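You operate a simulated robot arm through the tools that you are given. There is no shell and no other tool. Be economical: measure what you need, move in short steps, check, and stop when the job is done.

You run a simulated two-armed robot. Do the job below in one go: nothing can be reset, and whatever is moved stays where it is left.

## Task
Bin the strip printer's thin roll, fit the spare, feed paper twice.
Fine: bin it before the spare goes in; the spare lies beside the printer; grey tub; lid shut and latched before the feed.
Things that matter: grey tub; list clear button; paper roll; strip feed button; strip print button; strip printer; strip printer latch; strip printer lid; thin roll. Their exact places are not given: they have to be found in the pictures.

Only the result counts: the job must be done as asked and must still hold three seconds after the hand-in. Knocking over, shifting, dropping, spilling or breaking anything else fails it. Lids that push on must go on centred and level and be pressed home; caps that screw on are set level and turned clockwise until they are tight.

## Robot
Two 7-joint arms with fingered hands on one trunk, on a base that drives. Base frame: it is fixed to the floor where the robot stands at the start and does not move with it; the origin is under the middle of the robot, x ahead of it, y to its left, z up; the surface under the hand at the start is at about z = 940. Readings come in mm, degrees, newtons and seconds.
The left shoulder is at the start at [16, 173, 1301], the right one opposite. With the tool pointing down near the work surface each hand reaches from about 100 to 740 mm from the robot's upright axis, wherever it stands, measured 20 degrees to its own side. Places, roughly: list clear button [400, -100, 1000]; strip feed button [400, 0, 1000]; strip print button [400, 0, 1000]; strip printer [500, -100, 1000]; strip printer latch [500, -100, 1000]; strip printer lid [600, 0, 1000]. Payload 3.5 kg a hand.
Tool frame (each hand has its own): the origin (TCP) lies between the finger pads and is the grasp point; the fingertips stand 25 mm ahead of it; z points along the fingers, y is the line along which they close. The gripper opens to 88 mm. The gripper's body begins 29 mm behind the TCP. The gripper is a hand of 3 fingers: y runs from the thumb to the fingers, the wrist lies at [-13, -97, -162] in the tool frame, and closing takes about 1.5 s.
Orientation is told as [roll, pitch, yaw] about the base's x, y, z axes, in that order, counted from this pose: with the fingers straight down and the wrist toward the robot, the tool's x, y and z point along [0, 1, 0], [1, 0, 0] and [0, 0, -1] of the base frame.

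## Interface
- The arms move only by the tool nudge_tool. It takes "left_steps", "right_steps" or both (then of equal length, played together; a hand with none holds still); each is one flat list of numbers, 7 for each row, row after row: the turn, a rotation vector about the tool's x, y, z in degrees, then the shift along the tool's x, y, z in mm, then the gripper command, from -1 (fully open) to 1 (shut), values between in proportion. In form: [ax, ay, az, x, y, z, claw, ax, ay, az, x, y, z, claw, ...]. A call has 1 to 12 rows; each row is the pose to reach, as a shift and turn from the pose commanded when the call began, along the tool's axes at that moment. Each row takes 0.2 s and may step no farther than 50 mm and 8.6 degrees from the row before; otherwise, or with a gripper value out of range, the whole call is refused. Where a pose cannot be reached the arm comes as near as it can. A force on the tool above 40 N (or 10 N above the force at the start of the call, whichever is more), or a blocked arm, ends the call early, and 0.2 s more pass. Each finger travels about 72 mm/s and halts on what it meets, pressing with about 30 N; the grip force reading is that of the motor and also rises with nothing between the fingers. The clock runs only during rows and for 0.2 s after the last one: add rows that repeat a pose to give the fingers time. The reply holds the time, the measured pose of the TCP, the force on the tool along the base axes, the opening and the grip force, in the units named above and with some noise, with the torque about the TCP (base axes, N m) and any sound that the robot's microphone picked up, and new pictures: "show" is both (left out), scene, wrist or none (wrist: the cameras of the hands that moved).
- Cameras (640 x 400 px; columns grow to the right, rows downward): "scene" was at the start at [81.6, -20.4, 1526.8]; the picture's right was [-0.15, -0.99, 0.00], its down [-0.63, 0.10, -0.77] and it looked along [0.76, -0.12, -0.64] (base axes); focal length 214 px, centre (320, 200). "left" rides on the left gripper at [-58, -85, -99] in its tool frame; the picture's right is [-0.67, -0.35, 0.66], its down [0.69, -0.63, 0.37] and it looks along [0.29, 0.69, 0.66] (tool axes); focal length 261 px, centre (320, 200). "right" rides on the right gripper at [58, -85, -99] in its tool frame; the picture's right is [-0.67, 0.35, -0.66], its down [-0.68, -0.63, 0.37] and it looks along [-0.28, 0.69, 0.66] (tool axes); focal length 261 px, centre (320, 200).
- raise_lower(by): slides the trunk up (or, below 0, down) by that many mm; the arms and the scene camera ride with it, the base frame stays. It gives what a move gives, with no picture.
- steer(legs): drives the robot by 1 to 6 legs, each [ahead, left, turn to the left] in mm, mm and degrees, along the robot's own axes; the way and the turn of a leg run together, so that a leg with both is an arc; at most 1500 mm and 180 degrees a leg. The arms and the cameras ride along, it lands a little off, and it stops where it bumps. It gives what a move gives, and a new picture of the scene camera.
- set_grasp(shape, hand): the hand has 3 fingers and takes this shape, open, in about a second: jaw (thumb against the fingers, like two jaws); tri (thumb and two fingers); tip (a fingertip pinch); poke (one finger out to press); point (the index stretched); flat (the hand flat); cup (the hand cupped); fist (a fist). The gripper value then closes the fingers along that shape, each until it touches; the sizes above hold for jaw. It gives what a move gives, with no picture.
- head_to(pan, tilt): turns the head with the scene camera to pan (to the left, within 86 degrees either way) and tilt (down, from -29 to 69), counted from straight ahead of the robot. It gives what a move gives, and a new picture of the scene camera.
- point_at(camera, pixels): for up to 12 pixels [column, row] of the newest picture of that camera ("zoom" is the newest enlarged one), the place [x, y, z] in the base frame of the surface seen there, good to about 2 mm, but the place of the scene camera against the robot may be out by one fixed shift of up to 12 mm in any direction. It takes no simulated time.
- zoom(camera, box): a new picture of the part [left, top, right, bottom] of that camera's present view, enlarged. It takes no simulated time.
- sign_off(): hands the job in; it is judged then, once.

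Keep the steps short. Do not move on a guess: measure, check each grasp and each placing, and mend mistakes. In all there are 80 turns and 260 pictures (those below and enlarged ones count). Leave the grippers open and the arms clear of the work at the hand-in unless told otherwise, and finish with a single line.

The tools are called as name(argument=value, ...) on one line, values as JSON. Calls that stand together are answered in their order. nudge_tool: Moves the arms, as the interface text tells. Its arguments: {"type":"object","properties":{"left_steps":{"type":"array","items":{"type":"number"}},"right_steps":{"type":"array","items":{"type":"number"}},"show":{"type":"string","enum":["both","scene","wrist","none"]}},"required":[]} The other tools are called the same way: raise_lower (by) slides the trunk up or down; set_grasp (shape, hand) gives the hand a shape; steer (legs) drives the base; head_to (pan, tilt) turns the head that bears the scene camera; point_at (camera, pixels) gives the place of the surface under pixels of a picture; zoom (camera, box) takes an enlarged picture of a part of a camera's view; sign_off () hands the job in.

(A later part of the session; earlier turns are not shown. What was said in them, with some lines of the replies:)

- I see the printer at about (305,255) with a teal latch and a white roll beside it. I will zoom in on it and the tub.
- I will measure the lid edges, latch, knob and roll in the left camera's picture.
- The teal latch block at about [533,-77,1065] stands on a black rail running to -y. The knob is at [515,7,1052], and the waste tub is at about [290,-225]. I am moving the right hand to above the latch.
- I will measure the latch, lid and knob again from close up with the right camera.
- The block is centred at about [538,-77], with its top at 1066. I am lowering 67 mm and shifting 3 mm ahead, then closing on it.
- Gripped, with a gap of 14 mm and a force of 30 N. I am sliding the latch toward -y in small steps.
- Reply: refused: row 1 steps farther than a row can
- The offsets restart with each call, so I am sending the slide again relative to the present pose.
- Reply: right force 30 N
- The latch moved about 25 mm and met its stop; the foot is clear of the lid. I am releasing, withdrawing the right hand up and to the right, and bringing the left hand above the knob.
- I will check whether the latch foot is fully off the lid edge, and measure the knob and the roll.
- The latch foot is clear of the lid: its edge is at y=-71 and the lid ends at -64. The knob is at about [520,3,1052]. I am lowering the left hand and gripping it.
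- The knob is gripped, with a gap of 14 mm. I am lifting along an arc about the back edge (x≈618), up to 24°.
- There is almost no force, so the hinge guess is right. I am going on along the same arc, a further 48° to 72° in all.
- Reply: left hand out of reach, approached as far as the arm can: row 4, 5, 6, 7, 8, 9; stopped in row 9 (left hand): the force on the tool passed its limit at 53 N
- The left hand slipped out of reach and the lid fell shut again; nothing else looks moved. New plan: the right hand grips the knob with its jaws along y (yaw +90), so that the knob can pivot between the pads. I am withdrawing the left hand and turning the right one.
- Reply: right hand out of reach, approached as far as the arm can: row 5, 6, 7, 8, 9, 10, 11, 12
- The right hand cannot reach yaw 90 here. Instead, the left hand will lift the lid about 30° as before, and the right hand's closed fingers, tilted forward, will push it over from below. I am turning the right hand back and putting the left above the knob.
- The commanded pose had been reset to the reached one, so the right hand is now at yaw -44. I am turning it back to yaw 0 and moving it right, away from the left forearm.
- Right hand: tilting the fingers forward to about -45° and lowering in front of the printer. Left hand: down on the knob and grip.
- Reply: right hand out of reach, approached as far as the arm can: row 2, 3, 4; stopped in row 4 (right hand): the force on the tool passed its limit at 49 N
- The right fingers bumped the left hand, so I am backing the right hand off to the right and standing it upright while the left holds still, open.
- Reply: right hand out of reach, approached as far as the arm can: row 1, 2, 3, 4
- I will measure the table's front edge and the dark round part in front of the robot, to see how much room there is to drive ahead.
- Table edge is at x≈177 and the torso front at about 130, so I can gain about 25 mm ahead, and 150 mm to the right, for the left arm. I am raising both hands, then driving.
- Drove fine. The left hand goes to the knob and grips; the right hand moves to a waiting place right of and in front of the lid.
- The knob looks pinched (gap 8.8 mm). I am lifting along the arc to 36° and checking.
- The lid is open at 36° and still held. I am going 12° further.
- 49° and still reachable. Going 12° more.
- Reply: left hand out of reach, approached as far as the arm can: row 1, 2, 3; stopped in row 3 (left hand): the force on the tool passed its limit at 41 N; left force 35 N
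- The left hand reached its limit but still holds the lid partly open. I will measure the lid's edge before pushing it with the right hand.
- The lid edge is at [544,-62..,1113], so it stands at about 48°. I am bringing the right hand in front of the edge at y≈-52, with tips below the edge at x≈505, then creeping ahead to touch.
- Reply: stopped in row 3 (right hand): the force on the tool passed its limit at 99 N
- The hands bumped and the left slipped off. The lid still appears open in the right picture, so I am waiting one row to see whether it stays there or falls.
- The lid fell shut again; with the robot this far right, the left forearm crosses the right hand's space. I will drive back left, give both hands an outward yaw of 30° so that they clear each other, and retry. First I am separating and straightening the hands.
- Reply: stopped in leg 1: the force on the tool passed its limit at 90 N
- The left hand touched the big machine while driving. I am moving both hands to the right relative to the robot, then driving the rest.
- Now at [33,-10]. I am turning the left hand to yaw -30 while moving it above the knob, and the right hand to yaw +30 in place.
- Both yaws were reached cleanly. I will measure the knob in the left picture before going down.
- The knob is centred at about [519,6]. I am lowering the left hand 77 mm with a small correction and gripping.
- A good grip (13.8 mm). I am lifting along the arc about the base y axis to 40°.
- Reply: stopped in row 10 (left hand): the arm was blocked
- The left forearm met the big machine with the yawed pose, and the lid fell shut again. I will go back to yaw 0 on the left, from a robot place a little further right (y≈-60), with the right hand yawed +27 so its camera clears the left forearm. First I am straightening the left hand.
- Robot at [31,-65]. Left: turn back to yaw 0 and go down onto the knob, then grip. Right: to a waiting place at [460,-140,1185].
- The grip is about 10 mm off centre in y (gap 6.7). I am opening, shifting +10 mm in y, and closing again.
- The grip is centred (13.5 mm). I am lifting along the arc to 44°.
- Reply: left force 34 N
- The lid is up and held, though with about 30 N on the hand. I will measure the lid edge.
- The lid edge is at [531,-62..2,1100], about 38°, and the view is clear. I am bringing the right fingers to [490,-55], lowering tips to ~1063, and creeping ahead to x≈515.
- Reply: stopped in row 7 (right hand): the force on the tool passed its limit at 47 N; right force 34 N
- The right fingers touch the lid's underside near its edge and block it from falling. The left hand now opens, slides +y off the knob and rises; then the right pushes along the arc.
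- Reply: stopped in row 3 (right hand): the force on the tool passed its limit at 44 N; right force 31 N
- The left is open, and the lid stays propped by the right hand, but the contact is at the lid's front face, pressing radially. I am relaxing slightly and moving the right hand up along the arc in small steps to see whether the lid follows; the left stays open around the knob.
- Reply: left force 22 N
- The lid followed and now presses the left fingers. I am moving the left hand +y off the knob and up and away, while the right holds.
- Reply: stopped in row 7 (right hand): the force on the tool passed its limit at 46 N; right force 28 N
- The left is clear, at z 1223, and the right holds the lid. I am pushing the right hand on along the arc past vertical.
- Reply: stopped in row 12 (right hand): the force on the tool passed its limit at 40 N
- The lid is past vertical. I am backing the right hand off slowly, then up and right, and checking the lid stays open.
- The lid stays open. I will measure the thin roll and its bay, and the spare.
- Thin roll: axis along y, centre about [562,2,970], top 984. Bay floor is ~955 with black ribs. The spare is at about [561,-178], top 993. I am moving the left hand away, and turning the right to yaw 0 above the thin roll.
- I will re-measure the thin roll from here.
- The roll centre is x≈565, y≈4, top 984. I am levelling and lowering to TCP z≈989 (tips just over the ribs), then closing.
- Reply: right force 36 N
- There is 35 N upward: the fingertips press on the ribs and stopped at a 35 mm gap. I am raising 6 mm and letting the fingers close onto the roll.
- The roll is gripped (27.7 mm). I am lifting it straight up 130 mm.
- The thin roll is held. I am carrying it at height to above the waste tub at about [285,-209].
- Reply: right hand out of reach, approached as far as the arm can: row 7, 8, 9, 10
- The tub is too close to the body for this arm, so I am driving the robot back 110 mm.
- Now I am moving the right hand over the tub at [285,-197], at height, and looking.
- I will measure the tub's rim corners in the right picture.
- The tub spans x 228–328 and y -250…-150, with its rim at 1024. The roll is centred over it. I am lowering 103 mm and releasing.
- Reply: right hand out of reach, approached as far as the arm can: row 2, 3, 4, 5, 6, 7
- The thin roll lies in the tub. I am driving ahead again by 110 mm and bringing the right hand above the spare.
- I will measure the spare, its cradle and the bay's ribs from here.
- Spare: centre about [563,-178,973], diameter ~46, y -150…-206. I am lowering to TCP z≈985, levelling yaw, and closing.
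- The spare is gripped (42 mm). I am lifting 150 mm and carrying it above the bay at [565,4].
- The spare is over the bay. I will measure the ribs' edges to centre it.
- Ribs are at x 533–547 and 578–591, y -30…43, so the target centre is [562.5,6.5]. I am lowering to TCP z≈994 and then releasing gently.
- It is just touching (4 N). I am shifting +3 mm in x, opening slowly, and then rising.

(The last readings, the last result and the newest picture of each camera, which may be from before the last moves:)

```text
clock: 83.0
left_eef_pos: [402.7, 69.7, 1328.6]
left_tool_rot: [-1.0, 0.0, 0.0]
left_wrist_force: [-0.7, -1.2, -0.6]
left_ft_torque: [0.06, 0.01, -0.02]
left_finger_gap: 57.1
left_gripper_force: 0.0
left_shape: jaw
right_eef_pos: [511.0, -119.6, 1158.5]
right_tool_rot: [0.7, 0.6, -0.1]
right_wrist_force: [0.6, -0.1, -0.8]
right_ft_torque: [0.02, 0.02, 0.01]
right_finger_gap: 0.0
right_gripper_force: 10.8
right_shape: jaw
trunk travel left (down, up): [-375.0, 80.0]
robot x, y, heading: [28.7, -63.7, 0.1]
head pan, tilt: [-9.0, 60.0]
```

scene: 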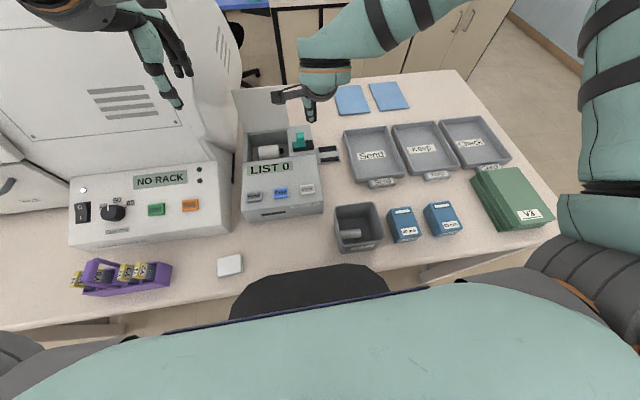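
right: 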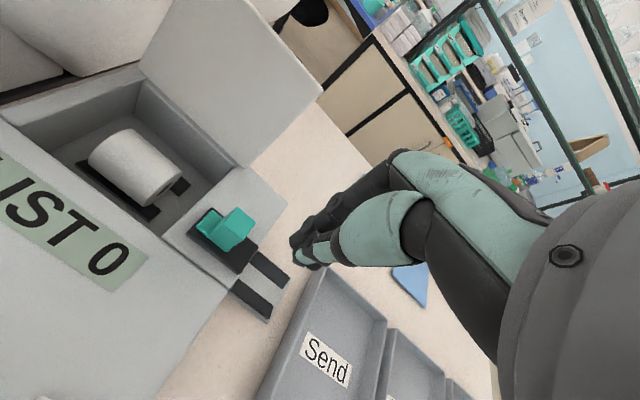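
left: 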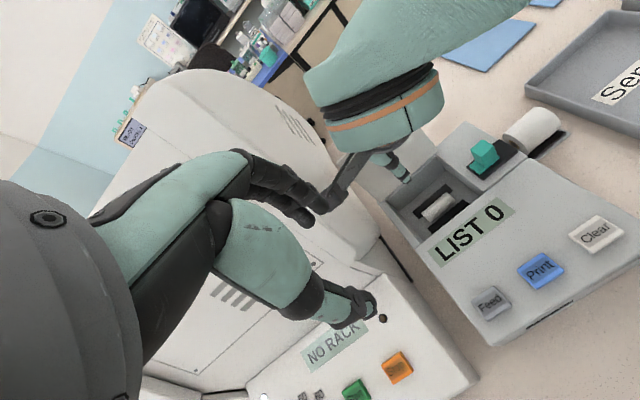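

The spare sits in the bay between the ribs. Next I close the lid: the right hand goes round behind it to [682,-42], then lowers behind the lid's upper edge.

nudge_tool(right_steps=[0, 0, 0, 0, 20, -30, 1, 0, 0, 0, 0, 60, -40, 1, 0, 0, 0, 0, 100, -40, 1, 0, 0, 0, 0, 140, -40, 1, 0, 0, 0, 10, 171, -40, 1, 0, 0, 0, 45, 171, -40, 1, 0, 0, 0, 78, 171, -40, 1, 0, 0, 0, 78, 171, 0, 1, 0, 0, 0, 78, 171, 44, 1, 0, 0, 0, 78, 171, 44, 1])

```text
clock: 85.2
left_eef_pos: [402.7, 71.7, 1329.0]
left_tool_rot: [-1.1, 0.1, -0.1]
left_wrist_force: [1.0, 0.4, 0.7]
left_ft_torque: [-0.01, 0.02, -0.03]
left_finger_gap: 57.1
left_gripper_force: 0.0
left_shape: jaw
right_eef_pos: [681.7, -37.7, 1111.4]
right_tool_rot: [0.5, 0.6, 0.1]
right_wrist_force: [0.6, 0.4, 0.3]
right_ft_torque: [-0.01, -0.01, -0.01]
right_finger_gap: 0.0
right_gripper_force: 30.3
right_shape: jaw
trunk travel left (down, up): [-375.0, 80.0]
robot x, y, heading: [30.1, -63.3, 0.1]
head pan, tilt: [-9.0, 60.0]
```

scene: 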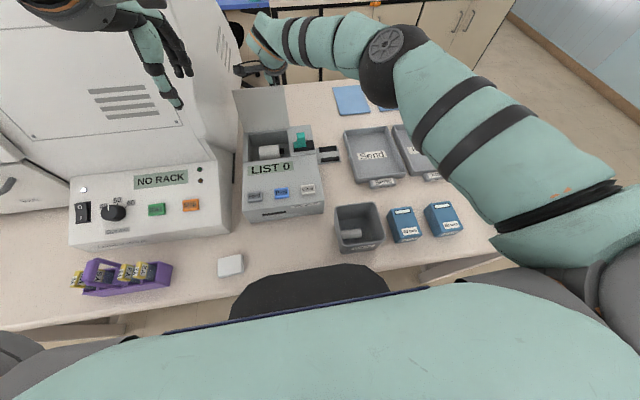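
right: 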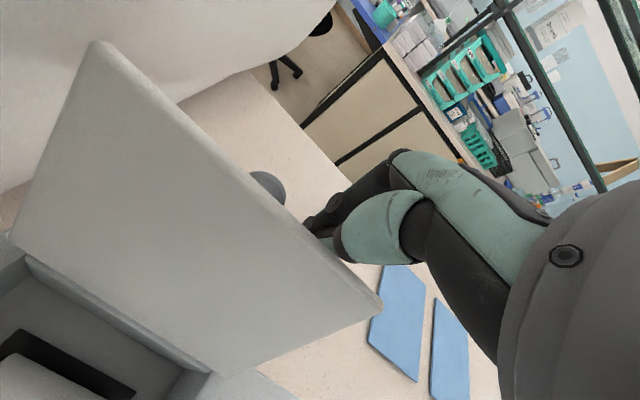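

The fingers are behind the lid. I am pulling it toward -x past vertical, rising 12 mm for palm clearance.

nudge_tool(right_steps=[0, 0, 0, 0, -10, -6, 1, 0, 0, 0, 0, -22, -12, 1, 0, 0, 0, 0, -34, -14, 1, 0, 0, 0, 0, -46, -14, 1, 0, 0, 0, 0, -58, -14, 1, 0, 0, 0, 0, -70, -14, 1, 0, 0, 0, 0, -82, -14, 1, 0, 0, 0, 0, -94, -12, 1, 0, 0, 0, 0, -106, -8, 1])

```text
clock: 87.2
left_eef_pos: [405.6, 70.7, 1327.1]
left_tool_rot: [-1.1, 0.0, 0.1]
left_wrist_force: [-0.6, -0.6, -0.1]
left_ft_torque: [0.0, 0.01, 0.02]
left_finger_gap: 57.0
left_gripper_force: 0.0
left_shape: jaw
right_eef_pos: [576.5, -40.2, 1122.4]
right_tool_rot: [0.6, 0.5, 0.0]
right_wrist_force: [0.6, 0.1, 0.3]
right_ft_torque: [0.01, -0.02, 0.02]
right_finger_gap: 0.1
right_gripper_force: 29.6
right_shape: jaw
trunk travel left (down, up): [-375.0, 80.0]
robot x, y, heading: [29.7, -67.8, 0.0]
head pan, tilt: [-9.0, 60.0]
```

scene: 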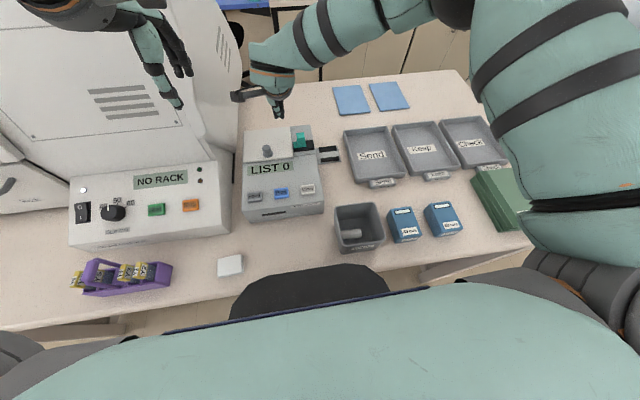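
right: 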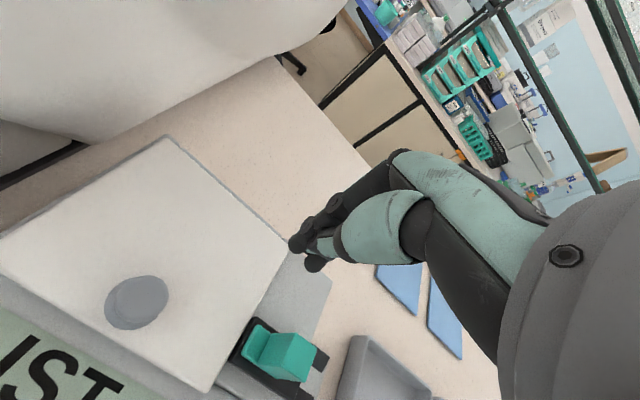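

The lid fell shut. I will verify its level and the latch's place.

point_at(camera="right", pixels=[[200, 375], [20, 260], [160, 160], [275, 240], [292, 350], [275, 345], [258, 345], [300, 360], [130, 290], [290, 375]])

nudge_tool(right_steps=[0, 0, 0, -20, -15, -8, 0.5, 0, 0, 0, -40, -30, -8, 0, 0, 0, 0, -52, -39, -8, 0], show="wrist")

```text
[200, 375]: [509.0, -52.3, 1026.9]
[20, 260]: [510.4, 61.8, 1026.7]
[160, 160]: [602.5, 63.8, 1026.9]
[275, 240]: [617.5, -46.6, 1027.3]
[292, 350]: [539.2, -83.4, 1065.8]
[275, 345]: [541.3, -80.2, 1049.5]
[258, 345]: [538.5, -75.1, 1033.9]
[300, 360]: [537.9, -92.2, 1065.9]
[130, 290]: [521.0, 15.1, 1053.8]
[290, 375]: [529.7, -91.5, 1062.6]
```

```text
clock: 88.0
left_eef_pos: [403.5, 70.7, 1327.7]
left_tool_rot: [-1.1, 0.0, 0.0]
left_wrist_force: [0.7, 0.4, -0.8]
left_ft_torque: [0.01, 0.01, 0.02]
left_finger_gap: 57.1
left_gripper_force: 0.1
left_shape: jaw
right_eef_pos: [537.0, -92.6, 1130.5]
right_tool_rot: [0.6, 0.6, -0.1]
right_wrist_force: [-0.6, 0.2, -0.3]
right_ft_torque: [-0.01, 0.01, -0.02]
right_finger_gap: 43.5
right_gripper_force: 0.0
right_shape: jaw
trunk travel left (down, up): [-375.0, 80.0]
robot x, y, heading: [34.4, -59.7, 0.1]
head pan, tilt: [-9.0, 60.0]
```

right: 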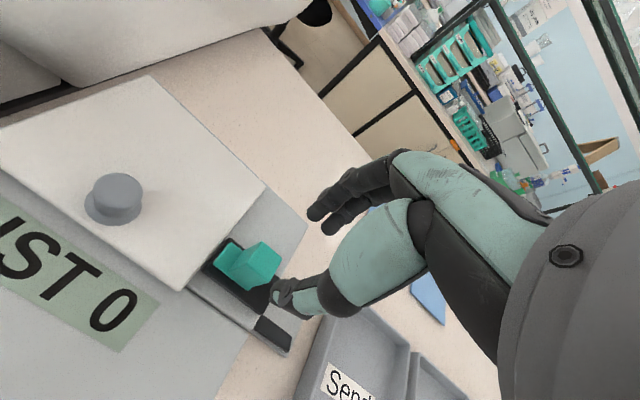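

The lid is level at 1027, shut. The latch block is at about [538,-91]. I am lowering, gripping, and sliding it +y.

nudge_tool(right_steps=[0, 0, 0, 2, 1, 35, 0, 0, 0, 0, 2, 1, 69, 0, 0, 0, 0, 2, 1, 69, 0.5, 0, 0, 0, 2, 1, 69, 0.8, 0, 0, 0, 2, 1, 69, 0.8, 0, 0, 0, 8, 1, 69, 0.8, 0, 0, 0, 14, 1, 69, 0.8, 0, 0, 0, 19, 1, 69, 0.8, 0, 0, 0, 24, 1, 69, 0.8], show="wrist")

```text
clock: 90.0
left_eef_pos: [405.0, 66.2, 1328.7]
left_tool_rot: [-0.9, -0.1, 0.0]
left_wrist_force: [0.5, 0.2, -0.1]
left_ft_torque: [0.02, 0.0, -0.02]
left_finger_gap: 57.2
left_gripper_force: 0.0
left_shape: jaw
right_eef_pos: [537.5, -72.0, 1061.4]
right_tool_rot: [0.5, 0.7, -0.1]
right_wrist_force: [-1.3, -16.5, -5.1]
right_ft_torque: [-0.31, -0.02, -0.11]
right_finger_gap: 16.5
right_gripper_force: 29.8
right_shape: jaw
trunk travel left (down, up): [-375.0, 80.0]
robot x, y, heading: [29.0, -64.3, 0.1]
head pan, tilt: [-9.0, 60.0]
```

right: 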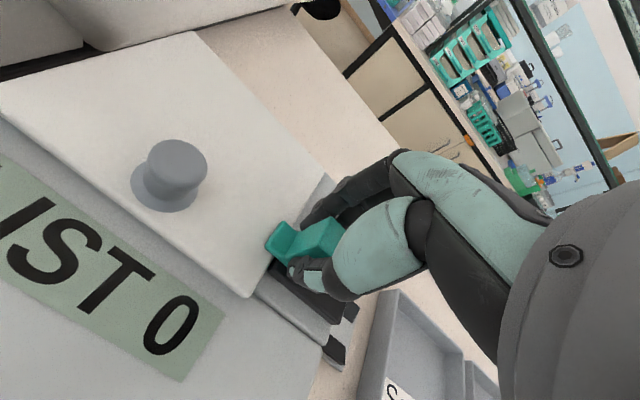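

The latch met its stop (16 N) with its foot over the lid. I am releasing and retreating right; the left hand closes its fingers and comes above the Feed button at about [387,45].

nudge_tool(right_steps=[0, 0, 0, -4, 0, 0, 0.4, 0, 0, 0, -4, 0, 0, 0, 0, 0, 0, -4, 0, -3, -0.2, 0, 0, 0, -4, 0, -40, -0.2, 0, 0, 0, -4, 0, -80, -0.2, 0, 0, 0, -40, -10, -110, -0.2, 0, 0, 0, -80, -30, -130, -0.2, 0, 0, 0, -120, -50, -140, -0.2], left_steps=[0, 0, 0, 0, 0, 0, 0, 0, 0, 0, 0, 0, 0, 0.5, 0, 0, 0, -4, -3, 36, 1, 0, 0, 0, -8, -6, 72, 1, 0, 0, 0, -12, -9, 108, 1, 0, 0, 0, -16, -12, 144, 1, 0, 0, 0, -20, -15, 180, 1, 0, 0, 0, -22, -18, 218, 1])

```text
clock: 91.8
left_eef_pos: [384.5, 42.7, 1108.8]
left_tool_rot: [-1.1, -0.1, 0.2]
left_wrist_force: [0.1, 0.1, 1.1]
left_ft_torque: [0.02, -0.03, 0.01]
left_finger_gap: 0.0
left_gripper_force: 30.5
left_shape: jaw
right_eef_pos: [488.3, -195.2, 1199.5]
right_tool_rot: [0.6, 0.6, -0.1]
right_wrist_force: [-0.3, 1.0, 0.1]
right_ft_torque: [0.01, 0.01, -0.04]
right_finger_gap: 52.7
right_gripper_force: 0.0
right_shape: jaw
trunk travel left (down, up): [-375.0, 80.0]
robot x, y, heading: [34.7, -68.1, 0.1]
head pan, tilt: [-9.0, 60.0]
```

scene: 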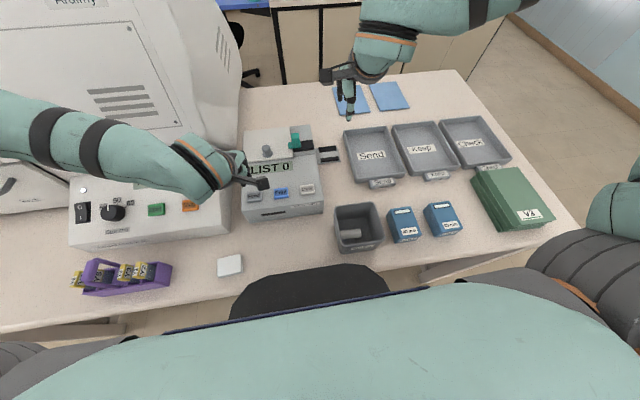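
right: 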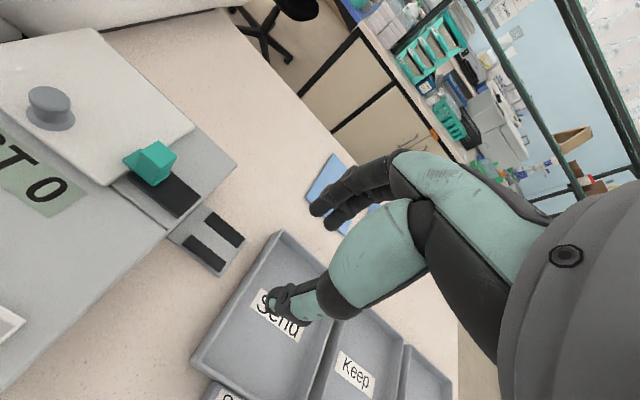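
left: 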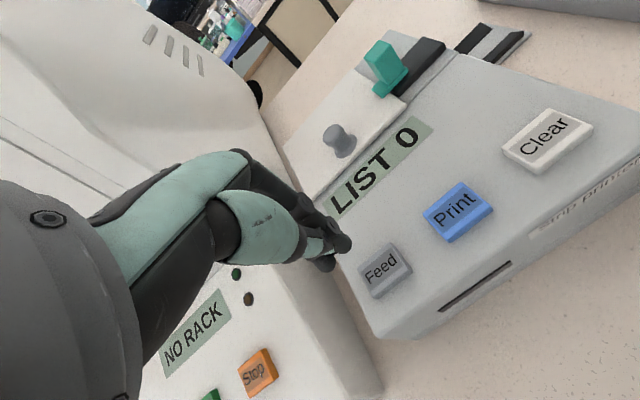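

Latched. I will measure the Feed button and the fingertip.

point_at(camera="left", pixels=[[382, 268], [372, 255], [402, 258], [374, 290], [406, 275], [327, 262], [340, 240], [458, 210], [360, 310]])

zoom(camera="left", box=[280, 200, 480, 320])

```text
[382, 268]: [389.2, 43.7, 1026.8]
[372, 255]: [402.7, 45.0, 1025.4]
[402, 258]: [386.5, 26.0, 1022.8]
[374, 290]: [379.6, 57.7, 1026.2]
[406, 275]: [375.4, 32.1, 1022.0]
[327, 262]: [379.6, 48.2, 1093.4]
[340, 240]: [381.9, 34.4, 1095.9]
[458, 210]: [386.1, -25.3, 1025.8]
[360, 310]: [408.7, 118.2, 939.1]
```

```text
3.20 times, centred on (380, 260) of left
```

zoom: 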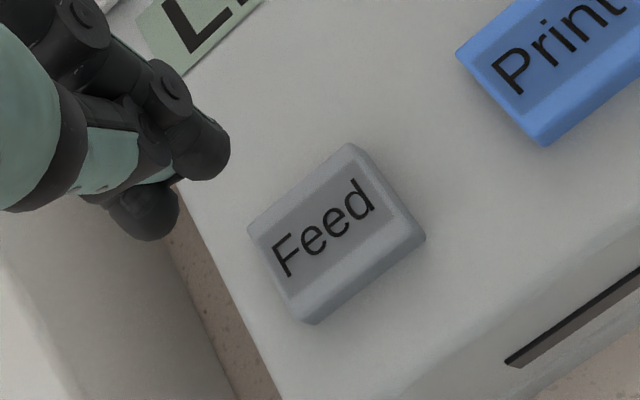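

Feed is centred at about [388,43,1026]. First press: lower 65 mm in small end steps, then lift.

nudge_tool(left_steps=[0, 0, 0, 1, 4, 30, 1, 0, 0, 0, 1, 4, 50, 1, 0, 0, 0, 1, 4, 57, 1, 0, 0, 0, 1, 4, 61, 1, 0, 0, 0, 1, 4, 64, 1, 0, 0, 0, 1, 4, 66, 1], show="wrist")

```text
clock: 93.2
left_eef_pos: [389.5, 44.1, 1043.2]
left_tool_rot: [-1.1, -0.2, -0.1]
left_wrist_force: [4.3, 0.7, 13.8]
left_ft_torque: [0.0, -0.06, 0.05]
left_finger_gap: 0.0
left_gripper_force: 29.7
left_shape: jaw
right_eef_pos: [486.9, -193.1, 1200.0]
right_tool_rot: [0.5, 0.6, 0.0]
right_wrist_force: [-0.5, -0.6, 0.3]
right_ft_torque: [-0.03, 0.03, -0.01]
right_finger_gap: 52.4
right_gripper_force: 0.0
right_shape: jaw
trunk travel left (down, up): [-375.0, 80.0]
robot x, y, heading: [29.6, -63.4, 0.3]
head pan, tilt: [-9.0, 60.0]
heard: click
```

left: 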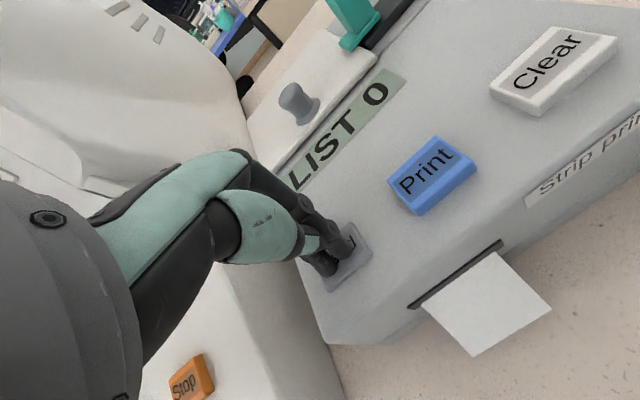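

Click heard, and a strip came out. I am lifting 20 mm to let the button return, then looking.

nudge_tool(left_steps=[0, 0, 0, 0, 0, -10, 1, 0, 0, 0, 0, 0, -22, 1, 0, 0, 0, 0, 0, -22, 1], show="wrist")

```text
clock: 94.0
left_eef_pos: [390.0, 44.2, 1065.8]
left_tool_rot: [-1.1, 0.0, 0.0]
left_wrist_force: [0.2, 0.3, -0.8]
left_ft_torque: [0.02, -0.01, 0.01]
left_finger_gap: 0.1
left_gripper_force: 29.7
left_shape: jaw
right_eef_pos: [488.5, -192.7, 1199.9]
right_tool_rot: [0.4, 0.6, -0.1]
right_wrist_force: [0.8, -0.3, 0.4]
right_ft_torque: [-0.01, 0.01, -0.01]
right_finger_gap: 52.5
right_gripper_force: 0.0
right_shape: jaw
trunk travel left (down, up): [-375.0, 80.0]
robot x, y, heading: [31.5, -62.7, 0.3]
head pan, tilt: [-9.0, 60.0]
```

left: 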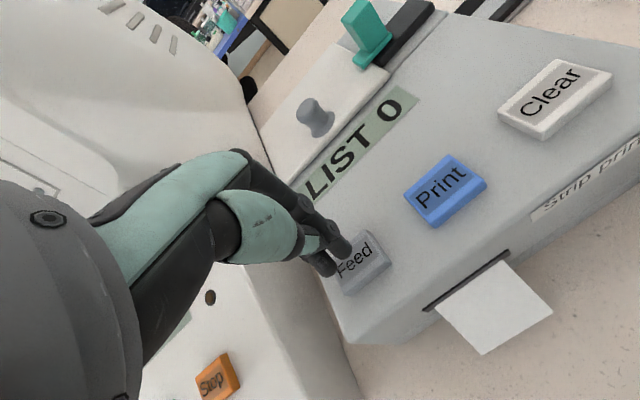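

The button is back up and one strip is out. Second press, the same way.

nudge_tool(left_steps=[0, 0, 0, 0, -1, 8, 1, 0, 0, 0, 0, -1, 13, 1, 0, 0, 0, 0, -1, 17, 1, 0, 0, 0, 0, -1, 20, 1, 0, 0, 0, 0, -1, 22, 1], show="wrist")

```text
clock: 95.2
left_eef_pos: [388.5, 44.6, 1044.7]
left_tool_rot: [-1.1, -0.3, 0.0]
left_wrist_force: [2.3, 0.6, 10.0]
left_ft_torque: [-0.04, -0.01, 0.03]
left_finger_gap: 0.0
left_gripper_force: 30.3
left_shape: jaw
right_eef_pos: [486.8, -192.8, 1200.5]
right_tool_rot: [0.5, 0.5, -0.1]
right_wrist_force: [-0.3, 0.7, 0.8]
right_ft_torque: [0.02, 0.02, 0.0]
right_finger_gap: 52.3
right_gripper_force: 0.1
right_shape: jaw
trunk travel left (down, up): [-375.0, 80.0]
robot x, y, heading: [27.6, -62.3, 0.2]
head pan, tilt: [-9.0, 60.0]
heard: click
```

left: 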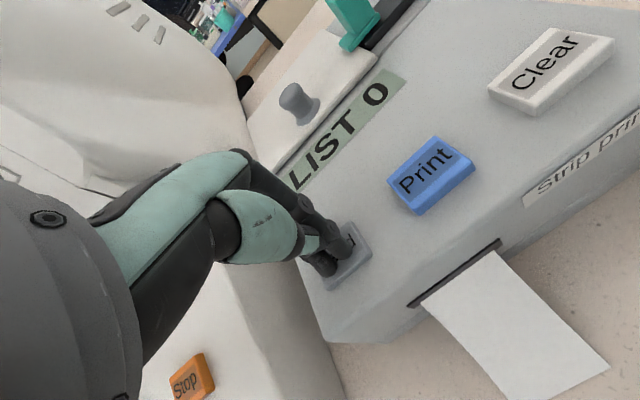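

Second click, and the strip is longer: fed twice. I am lifting the left hand well clear, opening both hands, and checking the scene.

nudge_tool(left_steps=[0, 0, 0, 0, 0, -15, 1, 0, 0, 0, 0, 0, -50, 1, 0, 0, 0, 0, 0, -95, 0.5, 0, 0, 0, 0, 0, -140, 0, 0, 0, 0, 0, 0, -185, -0.5, 0, 0, 0, 5, 0, -230, -1, 0, 0, 0, 5, 0, -260, -1, 0, 0, 0, 5, 0, -260, -1], right_steps=[0, 0, 0, 0, 0, 0, -0.4, 0, 0, 0, 0, 0, -20, -0.7, 0, 0, 0, -10, -10, -40, -1, 0, 0, 0, -20, -20, -60, -1, 0, 0, 0, -30, -30, -80, -1, 0, 0, 0, -40, -40, -100, -1, 0, 0, 0, -50, -50, -120, -1, 0, 0, 0, -50, -50, -120, -1])

zoom(camera="scene", box=[220, 100, 400, 290])

```text
clock: 97.0
left_eef_pos: [388.9, 55.3, 1304.8]
left_tool_rot: [-1.2, 0.0, 0.0]
left_wrist_force: [-0.4, -0.1, 0.3]
left_ft_torque: [0.0, 0.01, -0.02]
left_finger_gap: 87.5
left_gripper_force: 0.1
left_shape: jaw
right_eef_pos: [440.8, -240.0, 1322.5]
right_tool_rot: [0.5, 0.6, 0.1]
right_wrist_force: [-0.3, 1.3, -0.2]
right_ft_torque: [0.02, 0.0, 0.0]
right_finger_gap: 87.6
right_gripper_force: 0.1
right_shape: jaw
trunk travel left (down, up): [-375.0, 80.0]
robot x, y, heading: [31.0, -64.6, -0.0]
head pan, tilt: [-9.0, 60.0]
```

scene: 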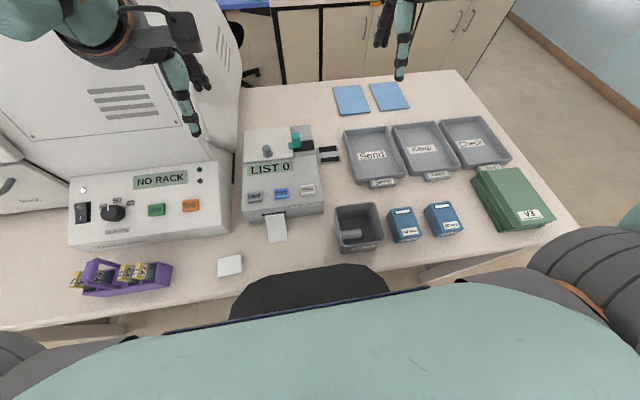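
right: 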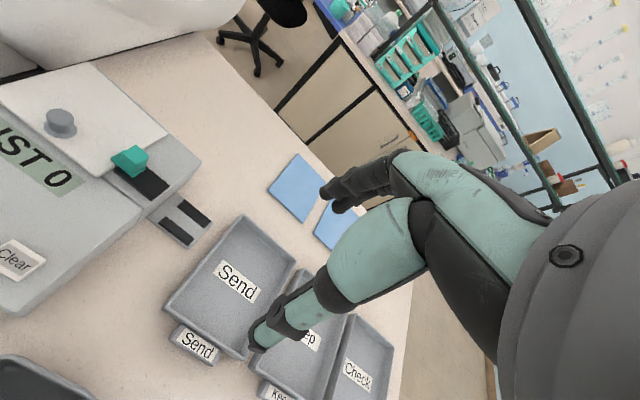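
left: 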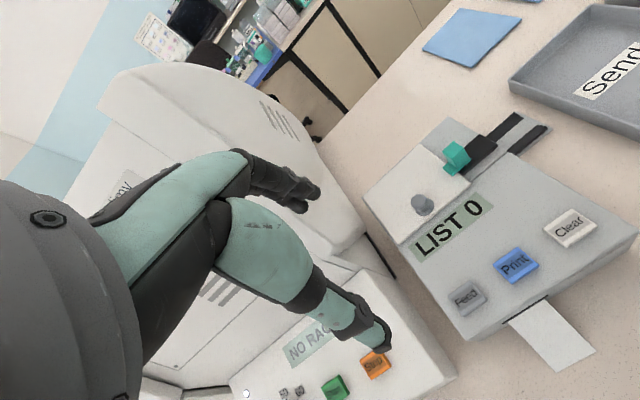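

```text
2.11 times, centred on (310, 195) of scene
```

zoom: 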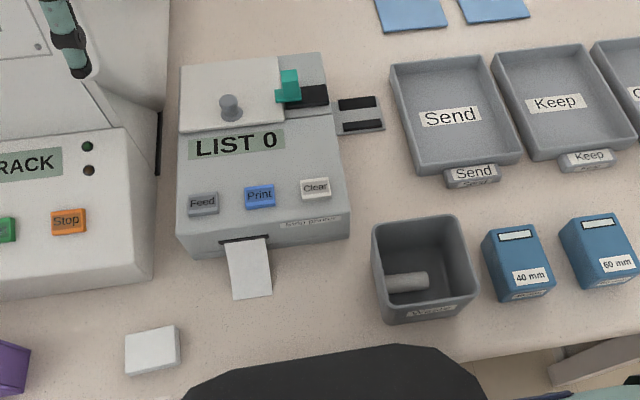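

The thin roll is in the waste tub, the lid is shut and latched, two feeds are out, and both hands are open and clear. I am handing in.

sign_off()

```text
The job is handed in.
```

The thin roll is in the grey tub, the spare is fitted, the lid is shut and latched, and paper was fed twice; while opening the lid my left arm bumped the big machine, though nothing looked moved in the pictures.
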